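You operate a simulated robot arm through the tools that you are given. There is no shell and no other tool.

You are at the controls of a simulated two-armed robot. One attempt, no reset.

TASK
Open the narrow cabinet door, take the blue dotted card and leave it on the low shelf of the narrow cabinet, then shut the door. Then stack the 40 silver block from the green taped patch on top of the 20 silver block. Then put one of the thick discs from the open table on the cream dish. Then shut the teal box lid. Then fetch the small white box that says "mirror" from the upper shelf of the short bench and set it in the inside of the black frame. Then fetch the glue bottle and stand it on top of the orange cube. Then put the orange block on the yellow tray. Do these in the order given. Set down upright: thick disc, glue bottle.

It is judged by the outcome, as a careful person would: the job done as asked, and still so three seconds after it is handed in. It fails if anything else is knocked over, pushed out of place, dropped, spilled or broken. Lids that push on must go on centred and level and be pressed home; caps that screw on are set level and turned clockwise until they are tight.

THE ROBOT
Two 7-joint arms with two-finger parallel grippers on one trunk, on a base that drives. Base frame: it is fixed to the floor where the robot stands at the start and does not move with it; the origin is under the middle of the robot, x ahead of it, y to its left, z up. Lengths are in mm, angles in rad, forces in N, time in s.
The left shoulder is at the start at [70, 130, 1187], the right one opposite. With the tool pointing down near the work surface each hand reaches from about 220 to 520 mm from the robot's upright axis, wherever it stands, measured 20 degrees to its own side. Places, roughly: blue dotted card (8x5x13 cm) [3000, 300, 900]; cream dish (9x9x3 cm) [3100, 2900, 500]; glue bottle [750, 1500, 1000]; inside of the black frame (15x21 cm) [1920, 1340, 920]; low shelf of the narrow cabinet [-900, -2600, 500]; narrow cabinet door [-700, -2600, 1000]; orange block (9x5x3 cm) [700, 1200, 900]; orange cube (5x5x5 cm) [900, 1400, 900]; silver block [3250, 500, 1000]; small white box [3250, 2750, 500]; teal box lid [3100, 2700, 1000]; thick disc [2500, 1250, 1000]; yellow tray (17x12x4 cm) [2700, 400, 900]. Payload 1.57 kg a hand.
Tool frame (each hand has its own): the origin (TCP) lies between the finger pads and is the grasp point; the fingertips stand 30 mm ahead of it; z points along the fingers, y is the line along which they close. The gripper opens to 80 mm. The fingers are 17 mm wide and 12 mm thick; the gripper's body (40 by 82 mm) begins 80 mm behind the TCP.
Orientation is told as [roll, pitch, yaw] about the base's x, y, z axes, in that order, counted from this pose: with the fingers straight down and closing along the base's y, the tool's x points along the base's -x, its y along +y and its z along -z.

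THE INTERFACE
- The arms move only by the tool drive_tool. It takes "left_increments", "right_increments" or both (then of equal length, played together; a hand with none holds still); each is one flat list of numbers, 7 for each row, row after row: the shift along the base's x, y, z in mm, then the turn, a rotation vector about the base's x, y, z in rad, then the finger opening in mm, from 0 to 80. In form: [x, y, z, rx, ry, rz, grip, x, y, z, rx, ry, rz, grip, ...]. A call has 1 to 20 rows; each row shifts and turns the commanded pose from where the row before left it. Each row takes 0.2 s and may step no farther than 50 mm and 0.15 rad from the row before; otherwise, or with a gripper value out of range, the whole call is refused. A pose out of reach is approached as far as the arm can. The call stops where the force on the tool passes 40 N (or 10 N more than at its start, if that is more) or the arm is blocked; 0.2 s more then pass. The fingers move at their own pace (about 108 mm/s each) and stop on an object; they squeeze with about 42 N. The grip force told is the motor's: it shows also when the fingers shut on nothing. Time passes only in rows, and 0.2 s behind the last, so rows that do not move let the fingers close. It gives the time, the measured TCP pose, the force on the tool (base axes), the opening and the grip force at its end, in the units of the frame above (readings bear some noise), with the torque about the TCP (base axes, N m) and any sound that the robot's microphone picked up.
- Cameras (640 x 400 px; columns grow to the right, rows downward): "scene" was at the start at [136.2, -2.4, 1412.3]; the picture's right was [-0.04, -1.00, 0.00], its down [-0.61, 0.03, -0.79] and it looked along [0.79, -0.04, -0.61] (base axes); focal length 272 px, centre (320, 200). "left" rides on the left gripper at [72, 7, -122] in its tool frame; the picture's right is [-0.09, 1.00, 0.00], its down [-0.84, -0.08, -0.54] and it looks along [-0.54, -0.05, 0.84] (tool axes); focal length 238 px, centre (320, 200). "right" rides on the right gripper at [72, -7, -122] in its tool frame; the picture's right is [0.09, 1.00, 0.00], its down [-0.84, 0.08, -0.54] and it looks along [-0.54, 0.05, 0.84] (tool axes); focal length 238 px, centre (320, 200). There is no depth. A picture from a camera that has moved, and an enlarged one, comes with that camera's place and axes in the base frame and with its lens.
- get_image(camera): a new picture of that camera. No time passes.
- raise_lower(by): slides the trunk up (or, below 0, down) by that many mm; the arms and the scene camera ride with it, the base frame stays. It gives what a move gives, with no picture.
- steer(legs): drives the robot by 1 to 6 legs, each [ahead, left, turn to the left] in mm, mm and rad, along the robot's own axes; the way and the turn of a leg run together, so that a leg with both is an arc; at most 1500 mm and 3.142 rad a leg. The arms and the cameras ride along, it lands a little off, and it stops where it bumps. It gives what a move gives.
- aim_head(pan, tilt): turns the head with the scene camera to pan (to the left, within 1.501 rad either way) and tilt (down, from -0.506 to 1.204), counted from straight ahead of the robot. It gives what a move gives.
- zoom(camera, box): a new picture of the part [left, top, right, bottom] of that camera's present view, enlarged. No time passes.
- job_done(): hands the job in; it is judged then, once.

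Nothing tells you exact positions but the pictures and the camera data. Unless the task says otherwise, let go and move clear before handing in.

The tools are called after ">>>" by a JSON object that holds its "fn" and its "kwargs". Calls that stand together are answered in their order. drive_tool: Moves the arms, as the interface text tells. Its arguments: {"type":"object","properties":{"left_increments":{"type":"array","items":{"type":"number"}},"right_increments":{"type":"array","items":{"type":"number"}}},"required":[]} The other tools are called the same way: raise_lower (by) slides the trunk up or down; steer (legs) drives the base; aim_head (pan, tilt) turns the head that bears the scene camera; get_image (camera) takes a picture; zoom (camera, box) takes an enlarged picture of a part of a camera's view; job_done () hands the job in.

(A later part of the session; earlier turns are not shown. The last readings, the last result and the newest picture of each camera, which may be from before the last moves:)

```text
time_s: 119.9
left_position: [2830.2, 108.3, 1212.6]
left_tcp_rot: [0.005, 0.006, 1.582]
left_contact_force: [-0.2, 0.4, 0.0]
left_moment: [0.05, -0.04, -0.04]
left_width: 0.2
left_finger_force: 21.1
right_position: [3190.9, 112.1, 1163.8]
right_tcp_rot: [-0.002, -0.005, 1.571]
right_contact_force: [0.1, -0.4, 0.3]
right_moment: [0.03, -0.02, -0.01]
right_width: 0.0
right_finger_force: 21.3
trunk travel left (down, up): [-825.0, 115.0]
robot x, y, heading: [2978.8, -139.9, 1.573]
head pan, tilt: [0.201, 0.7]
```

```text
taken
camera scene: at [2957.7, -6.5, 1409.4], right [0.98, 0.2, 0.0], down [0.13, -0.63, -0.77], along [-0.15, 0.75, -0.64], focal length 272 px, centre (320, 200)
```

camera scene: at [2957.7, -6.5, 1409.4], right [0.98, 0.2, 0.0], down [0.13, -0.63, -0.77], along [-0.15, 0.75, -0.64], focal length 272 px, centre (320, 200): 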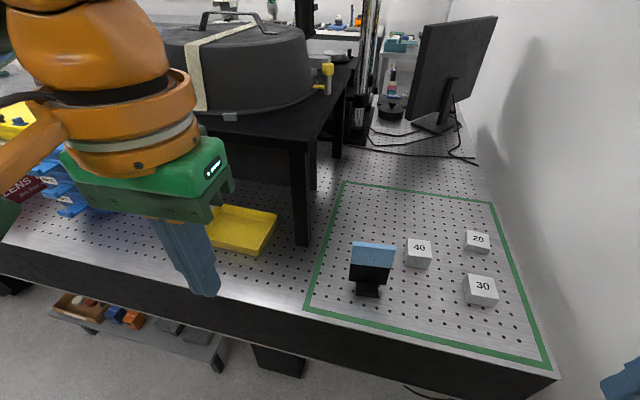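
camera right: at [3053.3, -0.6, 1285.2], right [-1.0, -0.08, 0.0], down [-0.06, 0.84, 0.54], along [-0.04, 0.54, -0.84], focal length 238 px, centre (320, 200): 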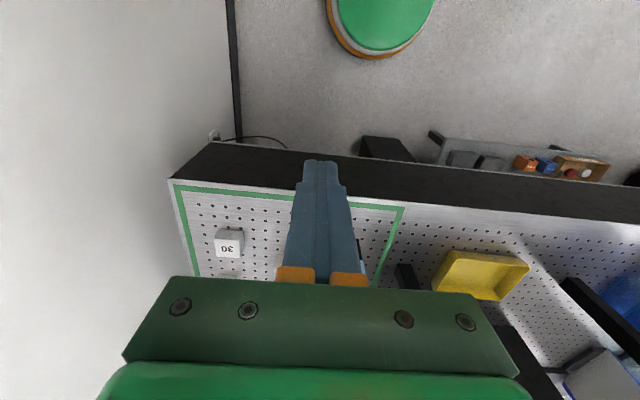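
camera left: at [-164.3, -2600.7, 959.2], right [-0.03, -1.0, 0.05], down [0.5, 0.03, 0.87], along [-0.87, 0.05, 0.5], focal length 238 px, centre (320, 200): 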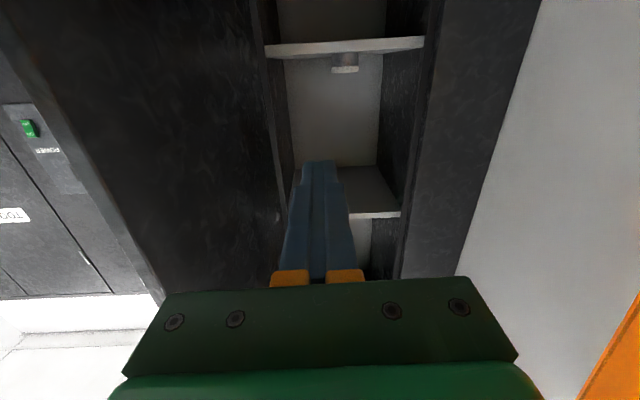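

Now rotate the left hand to close along y and bring it nearer the card, fingers open.

>>> {"fn": "drive_tool", "kwargs": {"left_increments": [5, 12, -3, 0, 0, -0.143, 80, 5, 12, -3, 0, 0, -0.143, 80, 5, 12, -3, 0, 0, -0.143, 80, 5, 12, -3, 0, 0, -0.143, 80, 5, 12, -3, 0, 0, -0.143, 80, 5, 12, -3, 0, 0, -0.143, 80, 5, 12, -3, 0, 0, -0.143, 80, 5, 12, -3, 0, 0, -0.143, 80, 5, 12, -3, 0, 0, -0.143, 80, 5, 12, -3, 0, 0, -0.143, 80, 5, 12, -3, 0, 0, -0.143, 80]}}

>>> {"fn": "get_image", "kwargs": {"camera": "left"}}

>>> {"fn": "get_image", "kwargs": {"camera": "scene"}}

```text
time_s: 122.3
left_position: [2927.3, 136.1, 1132.7]
left_tcp_rot: [0.009, 0.01, 0.009]
left_contact_force: [0.2, -0.3, -0.6]
left_moment: [0.01, 0.01, 0.0]
left_width: 79.8
left_finger_force: 0.0
left hand out of reach, approached as far as the arm can: row 8, 9, 10, 11
right_position: [3196.0, 115.1, 1162.5]
right_tcp_rot: [0.004, -0.003, 1.571]
right_contact_force: [1.0, -0.3, 0.3]
right_moment: [0.01, 0.02, 0.02]
right_width: 0.2
right_finger_force: 21.0
trunk travel left (down, up): [-825.0, 115.0]
robot x, y, heading: [2979.7, -136.0, 1.572]
head pan, tilt: [0.201, 0.7]
```

```text
taken
camera left: at [2854.9, 140.2, 1256.5], right [0.08, 1.0, 0.01], down [0.84, -0.08, 0.53], along [0.53, -0.04, -0.85], focal length 238 px, centre (320, 200)
```

left: 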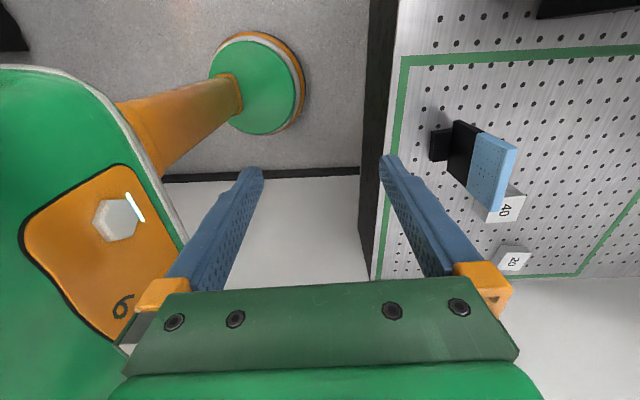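

```text
taken
camera scene: at [2963.9, -3.1, 1409.2], right [0.98, 0.2, 0.0], down [0.13, -0.63, -0.77], along [-0.15, 0.75, -0.64], focal length 272 px, centre (320, 200)
```

scene: 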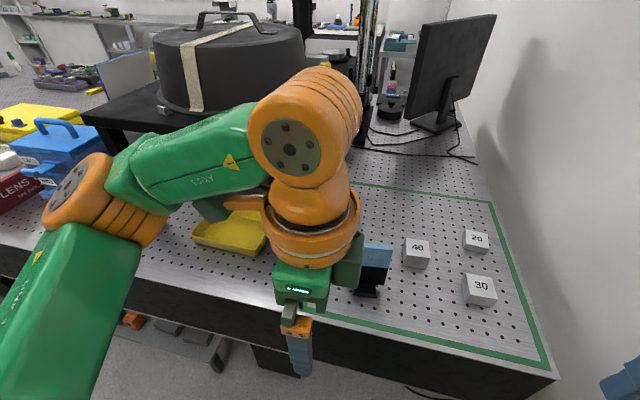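

The base pedestal radius is only ~210 mm, good to know. I'll zoom on the card from the wrist camera to refine its position and yaw.

>>> {"fn": "zoom", "kwargs": {"camera": "left", "box": [420, 105, 540, 230]}}

```text
3.20 times, centred on (480, 168) of left
camera zoom: at [2854.9, 140.2, 1256.5], right [0.08, 1.0, 0.01], down [0.84, -0.08, 0.53], along [0.53, -0.04, -0.85], focal length 763 px, centre (-192, 304)
```

zoom: 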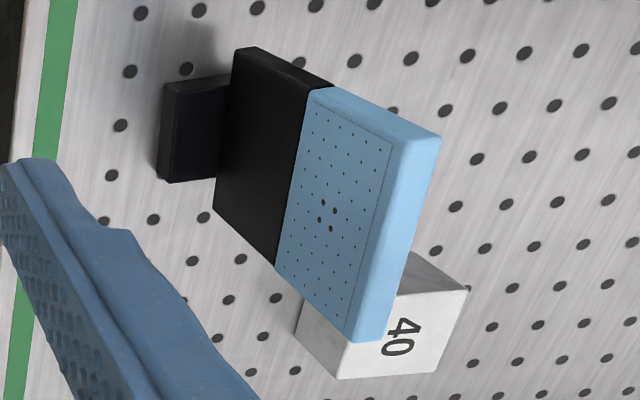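

The plate is ~15 mm thick, yaw ≈0.075, centre ≈(2997, 337), top z≈1019. Now tilt the hand 30° in the plate's plane.

>>> {"fn": "drive_tool", "kwargs": {"left_increments": [0, 20, 0, 0.0098, -0.13, 0.0165, 80, 0, 20, 0, 0.0098, -0.13, 0.0165, 80, 0, 20, 0, 0.0098, -0.13, 0.0165, 80, 0, 20, 0, 0.0098, -0.13, 0.0165, 80]}}

>>> {"fn": "get_image", "kwargs": {"camera": "left"}}

>>> {"fn": "get_image", "kwargs": {"camera": "scene"}}

```text
time_s: 123.3
left_position: [2921.3, 147.3, 1147.3]
left_tcp_rot: [0.029, -0.513, 0.075]
left_contact_force: [-0.3, 0.8, 0.5]
left_moment: [0.02, -0.03, 0.02]
left_width: 79.8
left_finger_force: 0.1
left hand out of reach, approached as far as the arm can: row 1, 2, 3, 4
right_position: [3194.4, 114.5, 1162.6]
right_tcp_rot: [0.001, -0.002, 1.575]
right_contact_force: [0.4, 0.1, 0.2]
right_moment: [0.0, 0.0, -0.02]
right_width: 0.2
right_finger_force: 21.4
trunk travel left (down, up): [-825.0, 115.0]
robot x, y, heading: [2979.4, -140.7, 1.566]
head pan, tilt: [0.201, 0.7]
```

```text
taken
camera left: at [2797.2, 140.8, 1218.6], right [-0.01, 1.0, 0.07], down [0.47, -0.06, 0.88], along [0.88, 0.04, -0.47], focal length 238 px, centre (320, 200)
```

left: 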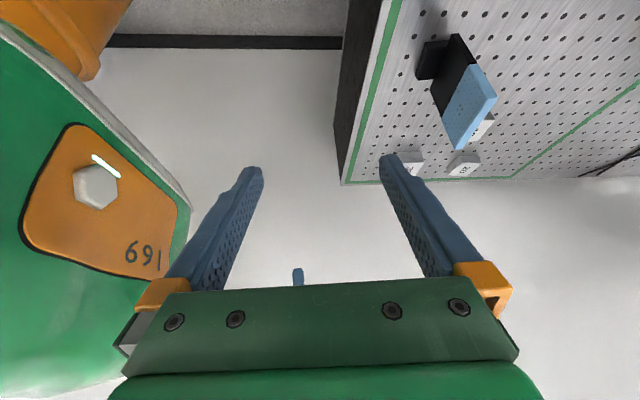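

```text
taken
camera scene: at [2961.4, -3.2, 1409.1], right [0.98, 0.2, 0.0], down [0.13, -0.63, -0.76], along [-0.15, 0.75, -0.64], focal length 272 px, centre (320, 200)
```

scene: 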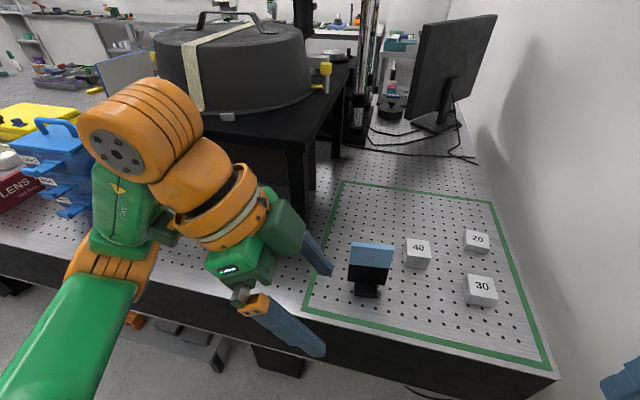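

The reach limit comes from the hand being high; lowering it will extend reach. Move down then forward.

>>> {"fn": "drive_tool", "kwargs": {"left_increments": [0, 0, -40, 0, 0, 0, 80, 0, 0, -40, 0, 0, 0, 80, 5, 37, 0, 0, 0, 0, 80, 5, 37, 0, 0, 0, 0, 80, 5, 37, 0, 0, 0, 0, 80]}}

>>> {"fn": "get_image", "kwargs": {"camera": "left"}}

```text
time_s: 124.5
left_position: [2917.5, 132.9, 1098.6]
left_tcp_rot: [0.03, -0.51, 0.075]
left_contact_force: [1.2, 0.6, -0.2]
left_moment: [-0.01, -0.03, -0.01]
left_width: 80.0
left_finger_force: 0.1
left hand out of reach, approached as far as the arm can: row 1, 2, 3, 4, 5
right_position: [3195.7, 114.2, 1162.1]
right_tcp_rot: [0.001, -0.001, 1.573]
right_contact_force: [-0.8, -0.2, -0.1]
right_moment: [-0.02, -0.01, -0.03]
right_width: 0.0
right_finger_force: 21.1
trunk travel left (down, up): [-825.0, 115.0]
robot x, y, heading: [2982.2, -135.7, 1.571]
head pan, tilt: [0.201, 0.7]
```

```text
taken
camera left: at [2792.7, 125.9, 1171.8], right [-0.01, 1.0, 0.07], down [0.47, -0.06, 0.88], along [0.88, 0.04, -0.47], focal length 238 px, centre (320, 200)
```

left: 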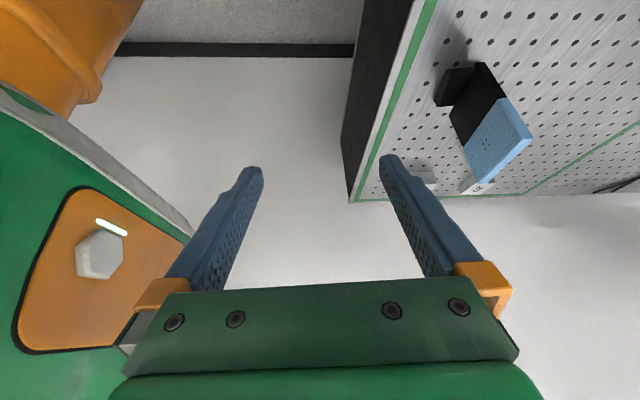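

The inward wrist yaw is the limiting factor. I'll stand instead facing diagonally (heading ≈0.6) near (2694, -53), so the needed hand yaw is closer to natural; first rotate the hand accordingly.

>>> {"fn": "drive_tool", "kwargs": {"left_increments": [-18, 4, 10, 0, 0, 0.139, 80, -18, 4, 10, 0, 0, 0.139, 80, -18, 4, 10, 0, 0, 0.139, 80, -18, 4, 10, 0, 0, 0.139, 80, -18, 4, 5, 0, 0, 0.139, 80, -18, 4, 5, 0, 0, 0.139, 80, -18, 4, 5, 0, 0, 0.139, 80]}}

>>> {"fn": "steer", "kwargs": {"legs": [[0, 200, 0], [0, 0, -0.97]]}}

>>> {"fn": "aim_head", "kwargs": {"pan": 0.0, "tilt": 0.6}}

>>> {"fn": "get_image", "kwargs": {"camera": "scene"}}

```text
time_s: 126.1
left_position: [2789.5, 160.1, 1153.9]
left_tcp_rot: [0.029, -0.511, 1.047]
left_contact_force: [-1.3, 0.4, 0.1]
left_moment: [0.02, 0.0, -0.04]
left_width: 80.1
left_finger_force: 0.0
right_position: [3195.9, 113.6, 1162.4]
right_tcp_rot: [0.003, -0.001, 1.571]
right_contact_force: [0.0, -0.2, -0.5]
right_moment: [0.02, 0.0, -0.04]
right_width: 0.1
right_finger_force: 21.6
trunk travel left (down, up): [-825.0, 115.0]
robot x, y, heading: [2983.7, -137.7, 1.577]
head pan, tilt: [0.201, 0.7]
```

```text
time_s: 130.2
left_position: [2931.0, 183.7, 1154.7]
left_tcp_rot: [0.026, -0.511, 0.048]
left_contact_force: [-0.3, -0.1, -0.5]
left_moment: [0.01, 0.0, -0.02]
left_width: 80.0
left_finger_force: 0.1
right_position: [3111.8, -181.4, 1161.7]
right_tcp_rot: [0.001, -0.001, 0.575]
right_contact_force: [-0.1, 0.2, 0.1]
right_moment: [-0.01, -0.02, -0.03]
right_width: 0.0
right_finger_force: 21.0
trunk travel left (down, up): [-825.0, 115.0]
robot x, y, heading: [2785.0, -135.0, 0.58]
head pan, tilt: [0.201, 0.7]
```

```text
time_s: 130.9
left_position: [2929.2, 183.3, 1154.8]
left_tcp_rot: [0.028, -0.511, 0.047]
left_contact_force: [-0.2, -0.2, -0.3]
left_moment: [-0.02, 0.01, 0.02]
left_width: 80.2
left_finger_force: 0.1
right_position: [3111.8, -181.4, 1163.1]
right_tcp_rot: [0.002, -0.002, 0.576]
right_contact_force: [0.1, 0.4, 0.0]
right_moment: [0.02, 0.01, 0.03]
right_width: 0.0
right_finger_force: 21.3
trunk travel left (down, up): [-825.0, 115.0]
robot x, y, heading: [2786.2, -137.1, 0.574]
head pan, tilt: [0.0, 0.6]
```

```text
taken
camera scene: at [2899.1, -61.2, 1417.7], right [0.55, -0.84, 0.0], down [-0.47, -0.31, -0.82], along [0.69, 0.45, -0.57], focal length 272 px, centre (320, 200)
```

scene: 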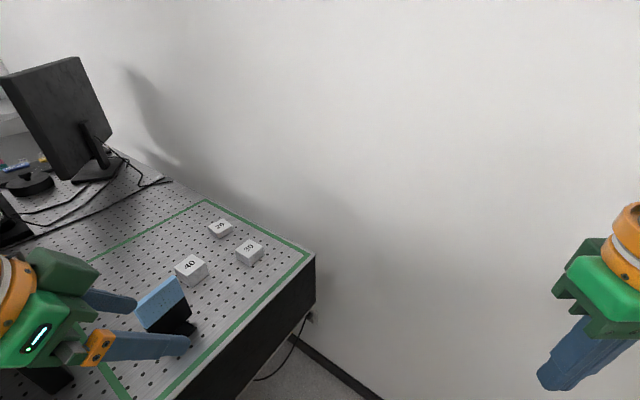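

Good: hand orientation kept. Shift the base 90 mm left toward the table, then bring the hand in front of the card.

>>> {"fn": "steer", "kwargs": {"legs": [[5, 85, 0]]}}

>>> {"fn": "get_image", "kwargs": {"camera": "left"}}

```text
time_s: 132.0
left_position: [2889.3, 257.1, 1154.1]
left_tcp_rot: [0.026, -0.511, 0.047]
left_contact_force: [0.2, -0.5, -0.2]
left_moment: [-0.05, -0.06, 0.02]
left_width: 79.8
left_finger_force: 0.1
right_position: [3072.0, -107.9, 1161.9]
right_tcp_rot: [0.004, 0.0, 0.576]
right_contact_force: [-0.3, 0.4, -0.1]
right_moment: [-0.03, -0.01, 0.01]
right_width: 0.0
right_finger_force: 21.4
trunk travel left (down, up): [-825.0, 115.0]
robot x, y, heading: [2740.9, -62.7, 0.573]
head pan, tilt: [0.0, 0.6]
```

```text
taken
camera left: at [2765.8, 253.9, 1227.2], right [0.02, 1.0, 0.07], down [0.47, -0.07, 0.88], along [0.88, 0.01, -0.47], focal length 238 px, centre (320, 200)
```

left: 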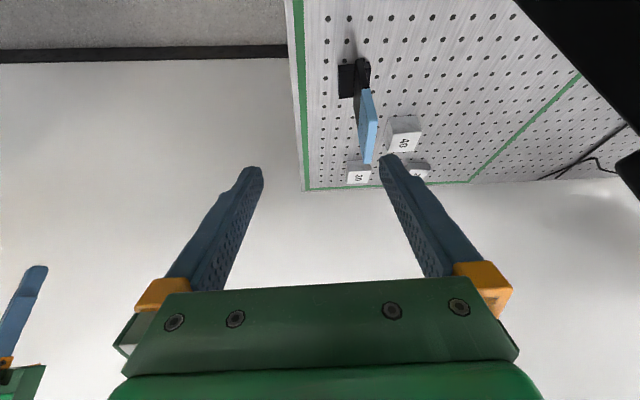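

>>> {"fn": "zoom", "kwargs": {"camera": "left", "box": [310, 40, 450, 180]}}

```text
2.86 times, centred on (380, 110) of left
camera zoom: at [2765.8, 253.9, 1227.2], right [0.02, 1.0, 0.07], down [0.47, -0.07, 0.88], along [0.88, 0.01, -0.47], focal length 681 px, centre (149, 457)
```

zoom: 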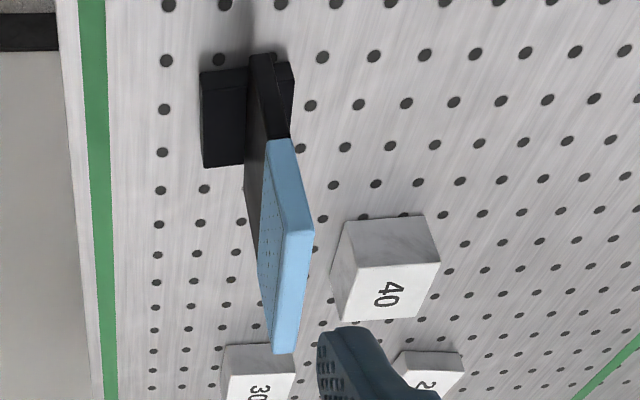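

In the current frame the plate runs x 2966–3048 at y≈320–336, top z≈1020. Move to the pre-grasp point above its near upper edge.

>>> {"fn": "drive_tool", "kwargs": {"left_increments": [23, 23, -29, 0, 0, 0.005, 80, 23, 23, -29, 0, 0, 0.005, 80, 23, 22, -29, 0, 0, 0.005, 80]}}

>>> {"fn": "get_image", "kwargs": {"camera": "left"}}

>>> {"fn": "get_image", "kwargs": {"camera": "scene"}}

```text
time_s: 132.8
left_position: [2959.1, 325.2, 1066.2]
left_tcp_rot: [0.027, -0.512, 0.064]
left_contact_force: [-0.2, -0.6, -0.4]
left_moment: [-0.02, 0.0, 0.0]
left_width: 80.1
left_finger_force: 0.0
right_position: [3070.6, -107.9, 1161.5]
right_tcp_rot: [0.002, 0.002, 0.574]
right_contact_force: [-0.4, -0.4, 0.2]
right_moment: [0.01, -0.02, 0.0]
right_width: 0.0
right_finger_force: 21.1
trunk travel left (down, up): [-825.0, 115.0]
robot x, y, heading: [2742.4, -67.3, 0.576]
head pan, tilt: [0.0, 0.6]
```

```text
taken
camera left: at [2834.8, 320.9, 1139.9], right [0.0, 1.0, 0.07], down [0.47, -0.06, 0.88], along [0.88, 0.03, -0.47], focal length 238 px, centre (320, 200)
```

left: 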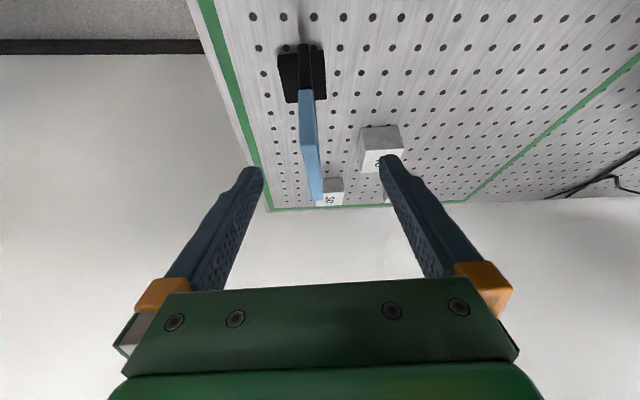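

```text
taken
camera scene: at [2858.1, 13.5, 1417.6], right [0.54, -0.84, 0.0], down [-0.47, -0.31, -0.82], along [0.69, 0.45, -0.57], focal length 272 px, centre (320, 200)
```

scene: 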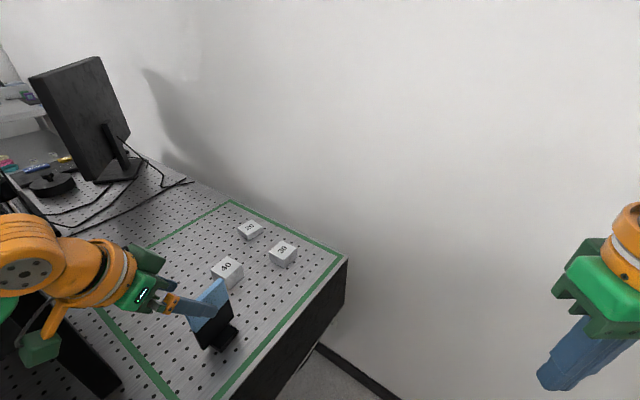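

>>> {"fn": "zoom", "kwargs": {"camera": "left", "box": [250, 30, 390, 215]}}

```text
2.16 times, centred on (320, 122) of left
camera zoom: at [2834.8, 320.9, 1139.9], right [0.0, 1.0, 0.07], down [0.47, -0.06, 0.88], along [0.88, 0.03, -0.47], focal length 515 px, centre (320, 368)
```

zoom: 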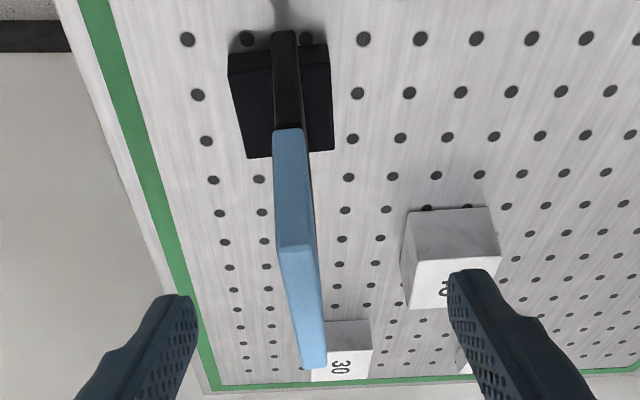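

Aligned within a few mm. Descend along the tool axis to straddle the plate, then close.

>>> {"fn": "drive_tool", "kwargs": {"left_increments": [14.7, -0.7, -25.3, 0, 0, 0, 80, 14.7, -0.7, -25.3, 0, 0, 0, 80, 14.7, -0.7, -25.3, 0, 0, 0, 80]}}

>>> {"fn": "get_image", "kwargs": {"camera": "left"}}

```text
time_s: 133.6
left_position: [3002.2, 323.1, 990.7]
left_tcp_rot: [0.027, -0.511, 0.062]
left_contact_force: [0.5, 0.3, -0.2]
left_moment: [0.01, 0.0, -0.02]
left_width: 80.0
left_finger_force: 0.0
right_position: [3071.5, -108.4, 1161.7]
right_tcp_rot: [0.002, -0.001, 0.573]
right_contact_force: [-0.7, -0.3, -0.1]
right_moment: [-0.02, 0.0, 0.02]
right_width: 0.0
right_finger_force: 21.2
trunk travel left (down, up): [-825.0, 115.0]
robot x, y, heading: [2742.3, -60.9, 0.576]
head pan, tilt: [0.0, 0.6]
```

```text
taken
camera left: at [2877.9, 318.8, 1064.3], right [0.01, 1.0, 0.07], down [0.47, -0.06, 0.88], along [0.88, 0.03, -0.47], focal length 238 px, centre (320, 200)
```

left: 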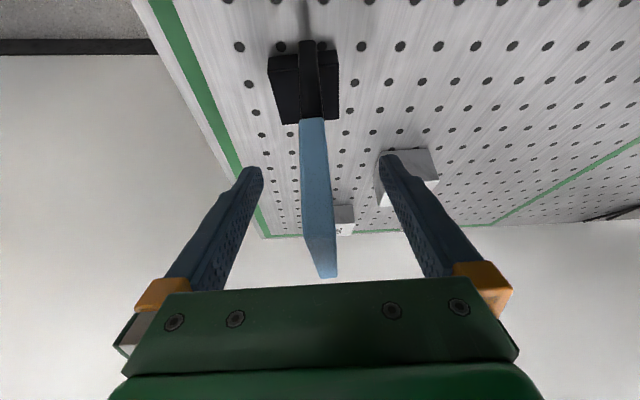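

Card is centred between the fingers. Close the grip.

>>> {"fn": "drive_tool", "kwargs": {"left_increments": [0, 0, 0, 0, 0, 0, 40, 0, 0, 0, 0, 0, 0, 0, 0, 0, 0, 0, 0, 0, 0, 0, 0, 0, 0, 0, 0, 0]}}

>>> {"fn": "drive_tool", "kwargs": {"left_increments": [0, 0, 20, 0, 0, 0, 0, 0, 0, 30, 0, 0, 0, 0, 0, 0, 40, 0, 0, 0, 0]}}

>>> {"fn": "get_image", "kwargs": {"camera": "left"}}

>>> {"fn": "get_image", "kwargs": {"camera": "scene"}}

```text
time_s: 134.6
left_position: [3001.3, 322.6, 992.0]
left_tcp_rot: [0.029, -0.511, 0.063]
left_contact_force: [1.0, -0.2, 0.0]
left_moment: [-0.08, -0.17, 0.0]
left_width: 10.6
left_finger_force: 28.6
right_position: [3070.0, -109.2, 1161.3]
right_tcp_rot: [0.002, 0.0, 0.574]
right_contact_force: [0.1, -0.6, -0.3]
right_moment: [0.0, -0.03, 0.02]
right_width: 0.0
right_finger_force: 21.1
trunk travel left (down, up): [-825.0, 115.0]
robot x, y, heading: [2740.6, -66.4, 0.573]
head pan, tilt: [0.0, 0.6]
```

```text
time_s: 135.4
left_position: [3001.9, 323.3, 1081.9]
left_tcp_rot: [0.027, -0.511, 0.061]
left_contact_force: [0.7, 1.0, -1.7]
left_moment: [-0.03, -0.01, 0.01]
left_width: 10.7
left_finger_force: 28.6
right_position: [3070.2, -109.0, 1161.3]
right_tcp_rot: [0.002, 0.001, 0.575]
right_contact_force: [-0.1, -0.1, 0.0]
right_moment: [-0.01, 0.0, 0.0]
right_width: 0.3
right_finger_force: 21.2
trunk travel left (down, up): [-825.0, 115.0]
robot x, y, heading: [2745.8, -64.5, 0.572]
head pan, tilt: [0.0, 0.6]
```

```text
taken
camera left: at [2878.0, 318.9, 1154.3], right [0.01, 1.0, 0.07], down [0.47, -0.06, 0.88], along [0.88, 0.03, -0.47], focal length 238 px, centre (320, 200)
```

left: 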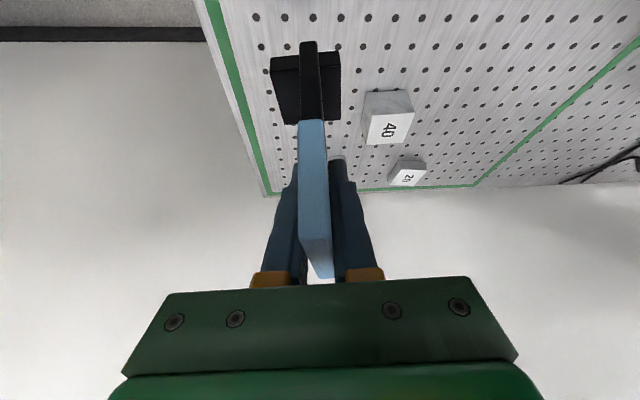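

```text
taken
camera scene: at [2858.0, 11.9, 1417.7], right [0.54, -0.84, 0.0], down [-0.47, -0.31, -0.82], along [0.69, 0.45, -0.57], focal length 272 px, centre (320, 200)
```

scene: 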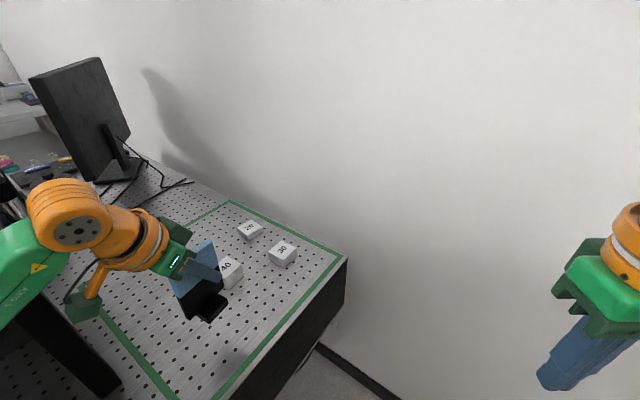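

Card lifted securely. Now retract the hand toward the body and turn it to point forward for the drive.

>>> {"fn": "drive_tool", "kwargs": {"left_increments": [-20, -10, 20, 0, 0, 0, 0, -27, -16, 20, 0, 0, 0.128, 0, -27, -16, 20, 0, 0, 0.128, 0, -27, -16, 20, 0, 0, 0.128, 0, -27, -16, 20, 0, 0, 0.128, 0]}}

>>> {"fn": "drive_tool", "kwargs": {"left_increments": [-25, -16, 0, 0, 0, 0, 0, -25, -16, 0, 0, 0, 0, 0, -25, -16, 0, 0, 0, 0, 0]}}

```text
time_s: 136.6
left_position: [2873.9, 247.2, 1182.2]
left_tcp_rot: [0.029, -0.511, 0.574]
left_contact_force: [-0.6, -0.4, -1.7]
left_moment: [0.02, -0.01, -0.01]
left_width: 10.8
left_finger_force: 28.5
right_position: [3068.6, -109.3, 1161.3]
right_tcp_rot: [0.003, 0.0, 0.574]
right_contact_force: [1.1, 0.1, -0.1]
right_moment: [0.01, -0.04, 0.04]
right_width: 0.0
right_finger_force: 21.1
trunk travel left (down, up): [-825.0, 115.0]
robot x, y, heading: [2740.7, -65.8, 0.575]
head pan, tilt: [0.0, 0.6]
```

```text
time_s: 137.4
left_position: [2799.6, 201.5, 1182.3]
left_tcp_rot: [0.028, -0.512, 0.574]
left_contact_force: [0.6, -0.7, -2.1]
left_moment: [0.03, -0.01, -0.02]
left_width: 10.8
left_finger_force: 28.7
right_position: [3069.3, -109.0, 1161.9]
right_tcp_rot: [0.002, -0.002, 0.573]
right_contact_force: [0.4, -0.6, 0.4]
right_moment: [-0.02, -0.02, 0.01]
right_width: 0.0
right_finger_force: 21.0
trunk travel left (down, up): [-825.0, 115.0]
robot x, y, heading: [2741.8, -64.3, 0.581]
head pan, tilt: [0.0, 0.6]
```

The hand is tucked at ~195 mm ahead. Now straighten, reverse down the aisle, turn to face -x.

>>> {"fn": "steer", "kwargs": {"legs": [[0, 0, -0.577], [0, -135, 0], [-1350, 0, 0], [-1330, 0, 0]]}}

```text
time_s: 152.9
left_position: [262.4, 18.0, 1183.0]
left_tcp_rot: [0.03, -0.509, -0.023]
left_contact_force: [-0.4, 0.1, -1.6]
left_moment: [-0.04, -0.02, -0.01]
left_width: 10.7
left_finger_force: 28.5
right_position: [312.1, -388.2, 1161.7]
right_tcp_rot: [0.002, -0.001, -0.021]
right_contact_force: [0.4, 0.0, 0.1]
right_moment: [0.0, -0.01, 0.03]
right_width: 0.2
right_finger_force: 21.1
trunk travel left (down, up): [-825.0, 115.0]
robot x, y, heading: [62.9, -166.2, -0.016]
head pan, tilt: [0.0, 0.6]
```

>>> {"fn": "steer", "kwargs": {"legs": [[0, -60, 0], [0, 0, 1.579], [0, 0, 1.578], [0, 1400, 0]]}}

>>> {"fn": "aim_head", "kwargs": {"pan": 0.8, "tilt": 0.5}}

>>> {"fn": "get_image", "kwargs": {"camera": "scene"}}

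```text
time_s: 166.7
left_position: [-84.6, -1638.4, 1173.2]
left_tcp_rot: [-0.016, -0.509, -3.037]
left_contact_force: [0.1, 1.1, -2.6]
left_moment: [-0.08, 0.01, 0.07]
left_width: 10.9
left_finger_force: 28.2
right_position: [-183.4, -1252.8, 1165.8]
right_tcp_rot: [-0.036, 0.003, -3.051]
right_contact_force: [-0.5, -0.2, 0.9]
right_moment: [-0.17, -0.05, 0.03]
right_width: 0.1
right_finger_force: 21.7
trunk travel left (down, up): [-825.0, 115.0]
robot x, y, heading: [83.4, -1403.6, -3.042]
head pan, tilt: [0.0, 0.6]
stopped in leg 4: the robot was blocked; the commanded pose is now the measured one
```

```text
time_s: 167.8
left_position: [-79.1, -1633.3, 1177.3]
left_tcp_rot: [-0.002, -0.511, -3.034]
left_contact_force: [-0.8, -0.7, -2.3]
left_moment: [-0.02, 0.03, -0.03]
left_width: 11.0
left_finger_force: 28.6
right_position: [-181.1, -1248.4, 1166.3]
right_tcp_rot: [-0.023, 0.002, -3.038]
right_contact_force: [0.7, -0.4, 0.4]
right_moment: [-0.03, 0.0, -0.01]
right_width: 0.2
right_finger_force: 21.3
trunk travel left (down, up): [-825.0, 115.0]
robot x, y, heading: [85.4, -1406.6, -3.028]
head pan, tilt: [0.799, 0.499]
```

```text
taken
camera scene: at [-22.1, -1459.6, 1429.1], right [-0.79, 0.62, -0.01], down [0.3, 0.36, -0.88], along [-0.54, -0.7, -0.47], focal length 272 px, centre (320, 200)
```

scene: 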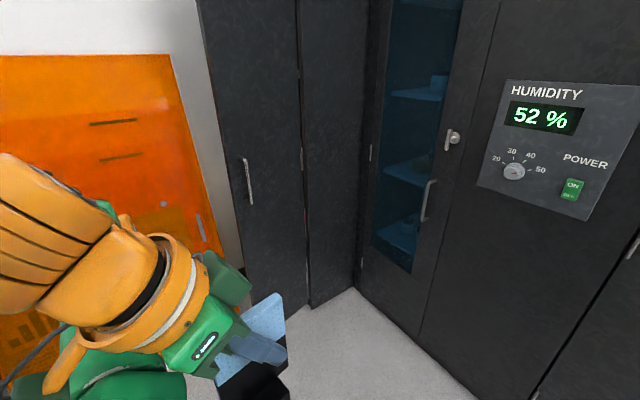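

Blocked by the bench side (I drifted to x≈85 with heading off). Back away a bit, straighten, and shift toward -x before continuing.

>>> {"fn": "steer", "kwargs": {"legs": [[0, -80, 0], [110, 0, 0], [0, 0, -0.105]]}}

>>> {"fn": "aim_head", "kwargs": {"pan": 1.5, "tilt": 0.5}}

>>> {"fn": "get_image", "kwargs": {"camera": "scene"}}

```text
time_s: 170.2
left_position: [-228.3, -1549.8, 1174.9]
left_tcp_rot: [0.003, -0.514, 3.117]
left_contact_force: [-0.5, -1.0, -1.4]
left_moment: [0.03, 0.01, -0.04]
left_width: 10.8
left_finger_force: 28.8
right_position: [-277.8, -1148.2, 1165.7]
right_tcp_rot: [-0.028, 0.0, 3.111]
right_contact_force: [0.3, -0.3, 0.1]
right_moment: [0.0, 0.01, 0.04]
right_width: 0.0
right_finger_force: 21.2
trunk travel left (down, up): [-825.0, 115.0]
robot x, y, heading: [-32.0, -1335.9, 3.115]
head pan, tilt: [0.799, 0.499]
```

```text
time_s: 171.3
left_position: [-230.0, -1546.8, 1175.4]
left_tcp_rot: [0.005, -0.513, 3.116]
left_contact_force: [-0.5, -0.1, -2.2]
left_moment: [-0.02, 0.01, -0.02]
left_width: 10.6
left_finger_force: 28.6
right_position: [-279.1, -1146.4, 1166.0]
right_tcp_rot: [-0.026, 0.002, 3.109]
right_contact_force: [-0.1, -0.9, -0.3]
right_moment: [0.0, 0.0, 0.04]
right_width: 0.0
right_finger_force: 21.8
trunk travel left (down, up): [-825.0, 115.0]
robot x, y, heading: [-33.2, -1338.5, 3.112]
head pan, tilt: [1.499, 0.499]
```

```text
taken
camera scene: at [-92.7, -1424.2, 1426.8], right [-1.0, 0.1, 0.0], down [0.05, 0.48, -0.88], along [-0.09, -0.87, -0.48], focal length 272 px, centre (320, 200)
```

scene: 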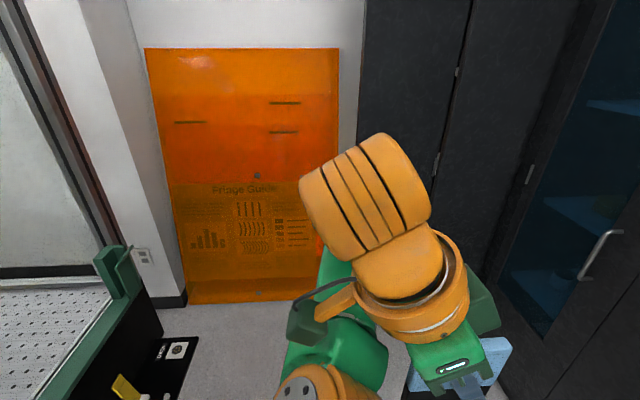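

I'll keep x≈-10 with heading π exactly and sidestep in stages.

>>> {"fn": "steer", "kwargs": {"legs": [[-20, 0, 0.029], [0, 500, 0]]}}

```text
time_s: 174.6
left_position: [-202.2, -2045.3, 1176.2]
left_tcp_rot: [0.005, -0.51, -3.139]
left_contact_force: [0.2, -0.3, -1.0]
left_moment: [-0.01, 0.02, 0.04]
left_width: 10.8
left_finger_force: 28.6
right_position: [-263.6, -1646.2, 1165.7]
right_tcp_rot: [-0.024, 0.003, 3.138]
right_contact_force: [0.1, 0.4, 0.7]
right_moment: [-0.03, -0.01, -0.02]
right_width: 0.0
right_finger_force: 21.2
trunk travel left (down, up): [-825.0, 115.0]
robot x, y, heading: [-12.0, -1827.7, -3.133]
head pan, tilt: [1.499, 0.499]
```

>>> {"fn": "steer", "kwargs": {"legs": [[0, 300, -0.008]]}}

>>> {"fn": "aim_head", "kwargs": {"pan": 0.5, "tilt": 0.8}}

>>> {"fn": "get_image", "kwargs": {"camera": "scene"}}

```text
time_s: 176.7
left_position: [-201.8, -2343.5, 1175.7]
left_tcp_rot: [0.006, -0.512, 3.139]
left_contact_force: [0.2, -0.5, -1.2]
left_moment: [0.0, 0.05, 0.02]
left_width: 10.6
left_finger_force: 28.4
right_position: [-261.9, -1946.0, 1165.1]
right_tcp_rot: [-0.026, 0.001, 3.136]
right_contact_force: [0.5, 0.8, -0.1]
right_moment: [-0.05, 0.02, 0.01]
right_width: 0.1
right_finger_force: 20.6
trunk travel left (down, up): [-825.0, 115.0]
robot x, y, heading: [-7.9, -2128.5, -3.142]
head pan, tilt: [1.499, 0.499]
```

```text
time_s: 177.9
left_position: [-201.9, -2346.2, 1175.0]
left_tcp_rot: [0.001, -0.513, -3.144]
left_contact_force: [-0.7, 0.0, -1.6]
left_moment: [-0.01, 0.03, 0.02]
left_width: 10.5
left_finger_force: 28.5
right_position: [-261.8, -1948.4, 1166.2]
right_tcp_rot: [-0.026, -0.002, 3.137]
right_contact_force: [0.8, 0.6, 0.4]
right_moment: [0.01, 0.03, -0.01]
right_width: 0.2
right_finger_force: 21.3
trunk travel left (down, up): [-825.0, 115.0]
robot x, y, heading: [-10.9, -2128.1, -3.145]
head pan, tilt: [0.499, 0.799]
```

```text
taken
camera scene: at [-132.4, -2167.6, 1400.9], right [-0.48, 0.88, 0.0], down [0.63, 0.34, -0.7], along [-0.61, -0.33, -0.72], focal length 272 px, centre (320, 200)
```

scene: 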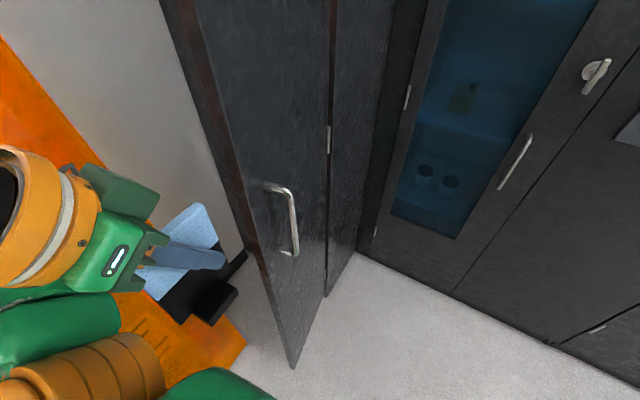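

The door tip is at about (-337, -2410), and the hand will pass with ~90 mm clearance. Continue the sidestep to y≈-2438.

>>> {"fn": "steer", "kwargs": {"legs": [[0, 310, 0]]}}

>>> {"fn": "aim_head", "kwargs": {"pan": 0.25, "tilt": 0.75}}

>>> {"fn": "get_image", "kwargs": {"camera": "scene"}}

```text
time_s: 180.0
left_position: [-200.6, -2656.9, 1174.9]
left_tcp_rot: [0.005, -0.51, -3.142]
left_contact_force: [-0.5, -0.1, -1.6]
left_moment: [-0.04, 0.04, 0.03]
left_width: 10.7
left_finger_force: 28.8
right_position: [-262.2, -2257.8, 1164.9]
right_tcp_rot: [-0.023, 0.002, 3.139]
right_contact_force: [0.7, 0.1, 0.1]
right_moment: [0.0, 0.0, 0.02]
right_width: 0.0
right_finger_force: 21.3
trunk travel left (down, up): [-825.0, 115.0]
robot x, y, heading: [-14.0, -2445.6, -3.138]
head pan, tilt: [0.499, 0.799]
```

```text
time_s: 180.8
left_position: [-201.9, -2660.0, 1175.8]
left_tcp_rot: [0.002, -0.512, -3.14]
left_contact_force: [-0.2, -0.6, -2.1]
left_moment: [0.0, 0.05, 0.03]
left_width: 10.7
left_finger_force: 28.2
right_position: [-262.0, -2260.2, 1165.0]
right_tcp_rot: [-0.028, 0.001, 3.139]
right_contact_force: [0.1, 0.0, -0.1]
right_moment: [0.0, -0.02, 0.04]
right_width: 0.0
right_finger_force: 20.9
trunk travel left (down, up): [-825.0, 115.0]
robot x, y, heading: [-11.2, -2442.5, -3.139]
head pan, tilt: [0.25, 0.75]
```

```text
taken
camera scene: at [-141.5, -2462.5, 1404.8], right [-0.25, 0.97, 0.0], down [0.66, 0.17, -0.73], along [-0.71, -0.18, -0.68], focal length 272 px, centre (320, 200)
```

scene: 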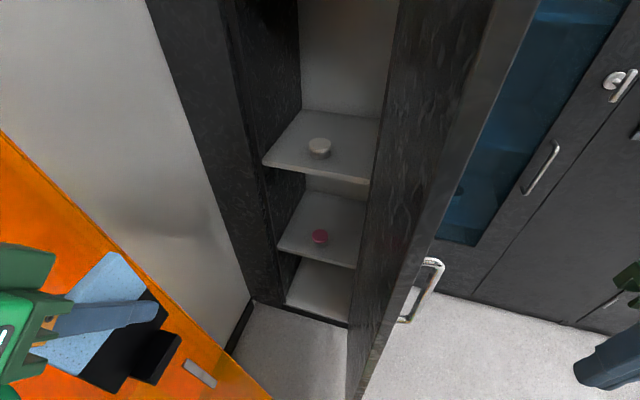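

Excellent view: low shelf spans y≈-2764…-2475, front edge x≈-708, pink disc at (-802, -2630). I'll place the card to the right of the disc, at about (-765, -2545). First turn the body right ~0.8 rad in stages (to bring the left shoulder forward), keeping the hand pointing at the cabinet.

>>> {"fn": "steer", "kwargs": {"legs": [[0, 0, -0.4]]}}

>>> {"fn": "drive_tool", "kwargs": {"left_increments": [0, -20, 0, 0, 0, 0.133, 0, 0, -20, 0, 0, 0, 0.133, 0, 0, -20, 0, 0, 0, 0.133, 0]}}

```text
time_s: 182.4
left_position: [-271.4, -2568.4, 1175.7]
left_tcp_rot: [0.002, -0.509, 2.742]
left_contact_force: [0.2, -0.1, -2.2]
left_moment: [0.04, 0.03, -0.01]
left_width: 10.7
left_finger_force: 29.0
right_position: [-170.2, -2177.7, 1165.4]
right_tcp_rot: [-0.025, 0.0, 2.735]
right_contact_force: [-0.3, 0.0, 0.1]
right_moment: [0.0, 0.02, -0.01]
right_width: 0.0
right_finger_force: 21.3
trunk travel left (down, up): [-825.0, 115.0]
robot x, y, heading: [-12.8, -2441.2, 2.742]
head pan, tilt: [0.25, 0.75]
```

```text
time_s: 183.2
left_position: [-269.4, -2584.3, 1177.3]
left_tcp_rot: [0.004, -0.511, 3.142]
left_contact_force: [0.2, -0.4, -2.3]
left_moment: [0.03, -0.01, -0.02]
left_width: 10.8
left_finger_force: 28.9
left hand out of reach, approached as far as the arm can: row 1, 2, 3
right_position: [-171.7, -2175.1, 1165.6]
right_tcp_rot: [-0.024, 0.001, 2.735]
right_contact_force: [0.3, -0.2, 0.1]
right_moment: [0.0, 0.01, 0.03]
right_width: 0.1
right_finger_force: 21.1
trunk travel left (down, up): [-825.0, 115.0]
robot x, y, heading: [-11.8, -2441.1, 2.74]
head pan, tilt: [0.25, 0.75]
```

>>> {"fn": "drive_tool", "kwargs": {"left_increments": [-37, -12, 0, 0, 0, 0, 0, -37, -12, 0, 0, 0, 0, 0, -37, -12, 0, 0, 0, 0, 0]}}

>>> {"fn": "steer", "kwargs": {"legs": [[0, 0, -0.2]]}}

>>> {"fn": "drive_tool", "kwargs": {"left_increments": [0, -20, 0, 0, 0, 0.1, 0, 0, -20, 0, 0, 0, 0.1, 0]}}

>>> {"fn": "get_image", "kwargs": {"camera": "scene"}}

```text
time_s: 183.6
left_position: [-291.4, -2586.6, 1174.8]
left_tcp_rot: [-0.011, -0.501, -3.135]
left_contact_force: [1.4, 0.4, -0.5]
left_moment: [-0.07, -0.09, 0.08]
left_width: 10.8
left_finger_force: 28.6
left hand out of reach, approached as far as the arm can: row 1
right_position: [-171.7, -2177.9, 1166.1]
right_tcp_rot: [-0.026, 0.002, 2.734]
right_contact_force: [0.0, -0.6, -0.5]
right_moment: [0.04, -0.03, -0.01]
right_width: 0.2
right_finger_force: 21.8
trunk travel left (down, up): [-825.0, 115.0]
robot x, y, heading: [-8.8, -2441.4, 2.741]
head pan, tilt: [0.25, 0.75]
stopped in row 1 (left hand): the force on the tool passed its limit at 72 N (the readings are from after the stop); the commanded pose is now the measured one
```

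```text
time_s: 184.7
left_position: [-312.8, -2530.0, 1174.8]
left_tcp_rot: [-0.008, -0.501, 2.948]
left_contact_force: [1.1, 0.9, 0.7]
left_moment: [-0.14, -0.21, 0.13]
left_width: 10.8
left_finger_force: 28.5
right_position: [-116.4, -2150.6, 1165.5]
right_tcp_rot: [-0.027, 0.0, 2.539]
right_contact_force: [-0.3, 0.6, -0.3]
right_moment: [-0.03, -0.04, 0.0]
right_width: 0.1
right_finger_force: 21.2
trunk travel left (down, up): [-825.0, 115.0]
robot x, y, heading: [-11.3, -2441.3, 2.545]
head pan, tilt: [0.25, 0.75]
```

```text
time_s: 185.0
left_position: [-312.2, -2529.2, 1174.2]
left_tcp_rot: [-0.011, -0.499, 2.98]
left_contact_force: [1.1, 1.7, 0.2]
left_moment: [-0.21, -0.19, 0.3]
left_width: 10.9
left_finger_force: 28.2
left hand out of reach, approached as far as the arm can: row 1
right_position: [-115.1, -2150.5, 1165.8]
right_tcp_rot: [-0.025, 0.0, 2.537]
right_contact_force: [-0.2, -0.3, -0.6]
right_moment: [-0.01, -0.05, 0.03]
right_width: 0.1
right_finger_force: 21.5
trunk travel left (down, up): [-825.0, 115.0]
robot x, y, heading: [-9.1, -2443.3, 2.539]
head pan, tilt: [0.25, 0.75]
stopped in row 1 (left hand): the force on the tool passed its limit at 61 N (the readings are from after the stop); the commanded pose is now the measured one
```

```text
taken
camera scene: at [-130.2, -2384.4, 1404.8], right [0.34, 0.94, 0.0], down [0.64, -0.23, -0.73], along [-0.69, 0.25, -0.68], focal length 272 px, centre (320, 200)
```

scene: 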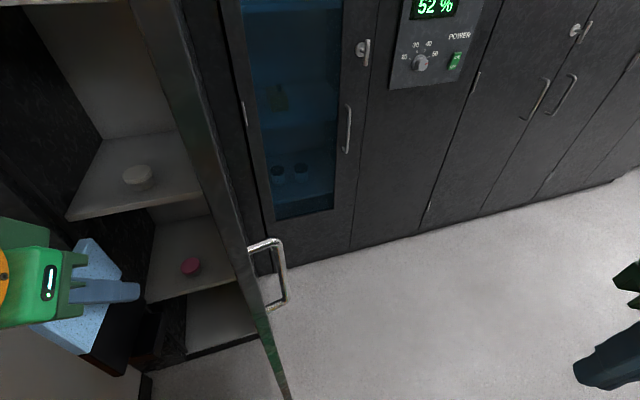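

Something tripped the force limit; the card is still held. Let me look from the wrist camera and around the left arm.

>>> {"fn": "get_image", "kwargs": {"camera": "left"}}

>>> {"fn": "aim_head", "kwargs": {"pan": 0.9, "tilt": 0.75}}

>>> {"fn": "get_image", "kwargs": {"camera": "scene"}}

>>> {"fn": "aim_head", "kwargs": {"pan": 1.45, "tilt": 0.6}}

>>> {"fn": "get_image", "kwargs": {"camera": "scene"}}

```text
taken
camera left: at [-194.7, -2556.6, 1248.0], right [-0.24, -0.97, 0.04], down [-0.46, 0.15, 0.88], along [-0.86, 0.2, -0.48], focal length 238 px, centre (320, 200)
```

left: 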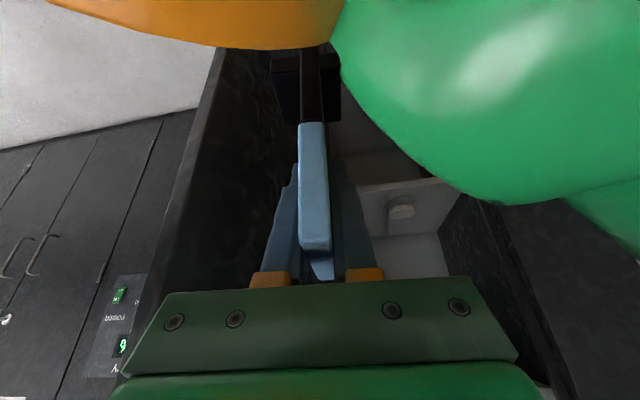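

```text
time_s: 186.1
left_position: [-311.3, -2530.3, 1173.7]
left_tcp_rot: [-0.01, -0.5, 2.98]
left_contact_force: [0.9, 1.2, 0.5]
left_moment: [-0.18, -0.31, 0.16]
left_width: 10.9
left_finger_force: 28.8
right_position: [-115.1, -2150.8, 1166.9]
right_tcp_rot: [-0.027, 0.0, 2.537]
right_contact_force: [-0.2, 0.3, -0.2]
right_moment: [-0.04, -0.01, 0.0]
right_width: 0.0
right_finger_force: 21.5
trunk travel left (down, up): [-825.0, 115.0]
robot x, y, heading: [-8.9, -2442.9, 2.544]
head pan, tilt: [0.901, 0.75]
```

```text
taken
camera scene: at [-131.8, -2437.8, 1404.8], right [-0.3, 0.95, 0.0], down [0.65, 0.2, -0.73], along [-0.7, -0.22, -0.68], focal length 272 px, centre (320, 200)
```

scene: 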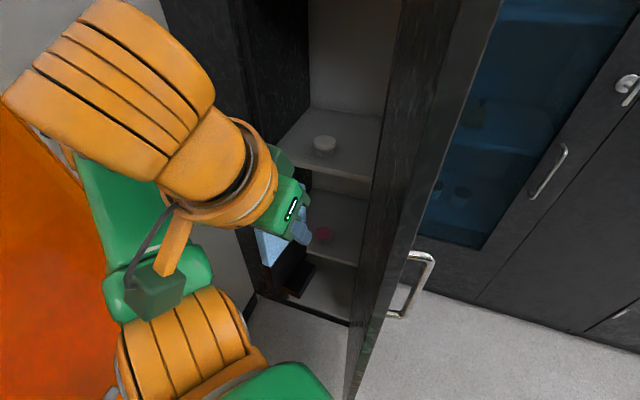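

```text
time_s: 187.0
left_position: [-311.8, -2529.5, 1174.1]
left_tcp_rot: [-0.009, -0.499, 2.981]
left_contact_force: [1.3, -0.1, 1.3]
left_moment: [-0.15, -0.27, 0.09]
left_width: 10.9
left_finger_force: 28.8
right_position: [-114.0, -2149.9, 1166.6]
right_tcp_rot: [-0.024, 0.001, 2.538]
right_contact_force: [-0.5, -0.5, -0.2]
right_moment: [-0.03, -0.01, 0.02]
right_width: 0.1
right_finger_force: 21.0
trunk travel left (down, up): [-825.0, 115.0]
robot x, y, heading: [-9.4, -2443.7, 2.544]
head pan, tilt: [1.45, 0.6]
```

```text
taken
camera scene: at [-110.9, -2479.6, 1417.7], right [-0.75, 0.66, 0.0], down [0.37, 0.43, -0.82], along [-0.54, -0.62, -0.57], focal length 272 px, centre (320, 200)
```

scene: 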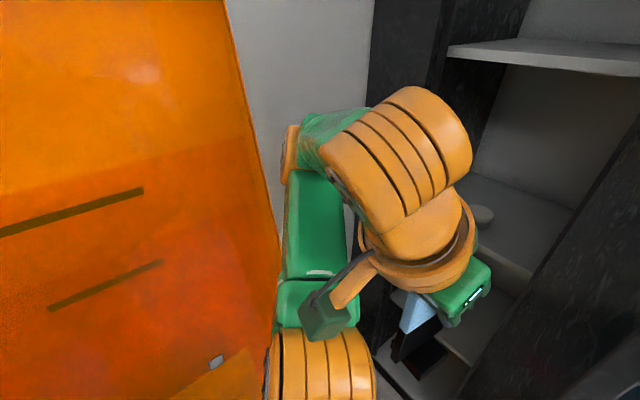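

The card's foot touched the arm's own folded upper link beneath it. I'll raise the hand straight up off it, then extend forward.

>>> {"fn": "drive_tool", "kwargs": {"left_increments": [0, 0, 20, 0, 0, 0, 0, 0, 0, 25, 0, 0, 0, 0]}}

>>> {"fn": "get_image", "kwargs": {"camera": "left"}}

```text
time_s: 187.6
left_position: [-309.5, -2509.2, 1208.4]
left_tcp_rot: [-0.007, -0.497, 2.979]
left_contact_force: [-0.2, -0.5, -2.5]
left_moment: [-0.02, 0.01, -0.01]
left_width: 10.9
left_finger_force: 28.9
left hand out of reach, approached as far as the arm can: row 1, 2
right_position: [-115.2, -2149.5, 1165.4]
right_tcp_rot: [-0.025, 0.001, 2.537]
right_contact_force: [0.6, 0.8, 0.2]
right_moment: [-0.01, 0.02, 0.01]
right_width: 0.0
right_finger_force: 21.1
trunk travel left (down, up): [-825.0, 115.0]
robot x, y, heading: [-12.3, -2442.0, 2.548]
head pan, tilt: [1.45, 0.6]
```

```text
taken
camera left: at [-193.4, -2536.6, 1281.9], right [-0.24, -0.97, 0.04], down [-0.46, 0.15, 0.88], along [-0.85, 0.2, -0.48], focal length 238 px, centre (320, 200)
```

left: 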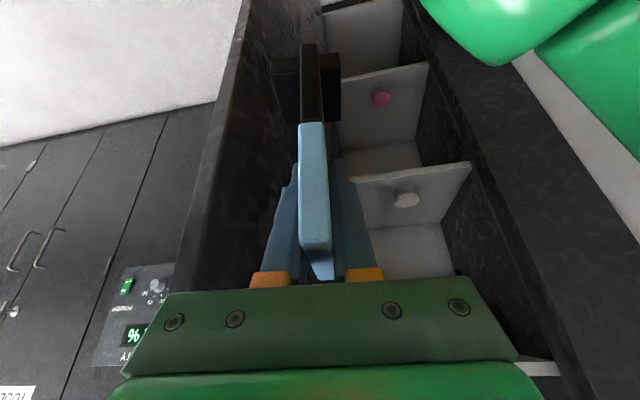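

Clear now. Extend forward into the open space in front of the cabinet, swinging slightly left, away from the door.

>>> {"fn": "drive_tool", "kwargs": {"left_increments": [-35, -10, 0, 0, 0, 0.04, 0, -35, -10, 0, 0, 0, 0.04, 0, -35, -10, 0, 0, 0, 0.04, 0, -35, -10, 0, 0, 0, 0.04, 0]}}

>>> {"fn": "get_image", "kwargs": {"camera": "left"}}

>>> {"fn": "get_image", "kwargs": {"camera": "scene"}}

```text
time_s: 188.6
left_position: [-454.7, -2543.1, 1201.3]
left_tcp_rot: [-0.01, -0.498, -3.141]
left_contact_force: [0.6, -0.4, -1.4]
left_moment: [0.0, 0.01, -0.01]
left_width: 11.0
left_finger_force: 28.1
left hand out of reach, approached as far as the arm can: row 1
right_position: [-116.6, -2151.7, 1165.6]
right_tcp_rot: [-0.026, 0.001, 2.538]
right_contact_force: [1.5, 0.1, 0.4]
right_moment: [-0.03, 0.01, -0.04]
right_width: 0.0
right_finger_force: 20.6
trunk travel left (down, up): [-825.0, 115.0]
robot x, y, heading: [-14.2, -2444.3, 2.546]
head pan, tilt: [1.45, 0.6]
```

```text
taken
camera left: at [-333.8, -2550.7, 1274.9], right [-0.09, -1.0, 0.04], down [-0.48, 0.07, 0.88], along [-0.88, 0.06, -0.48], focal length 238 px, centre (320, 200)
```

left: 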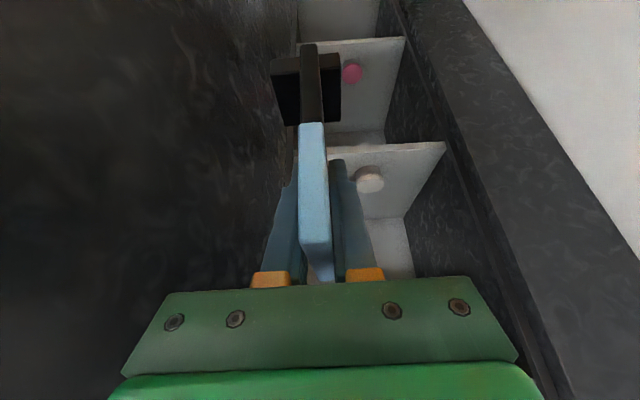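

```text
taken
camera scene: at [-112.9, -2480.1, 1417.5], right [-0.75, 0.66, 0.0], down [0.37, 0.43, -0.82], along [-0.54, -0.62, -0.57], focal length 272 px, centre (320, 200)
```

scene: 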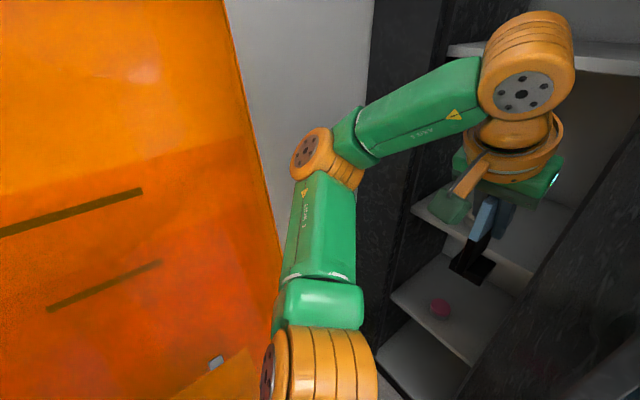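

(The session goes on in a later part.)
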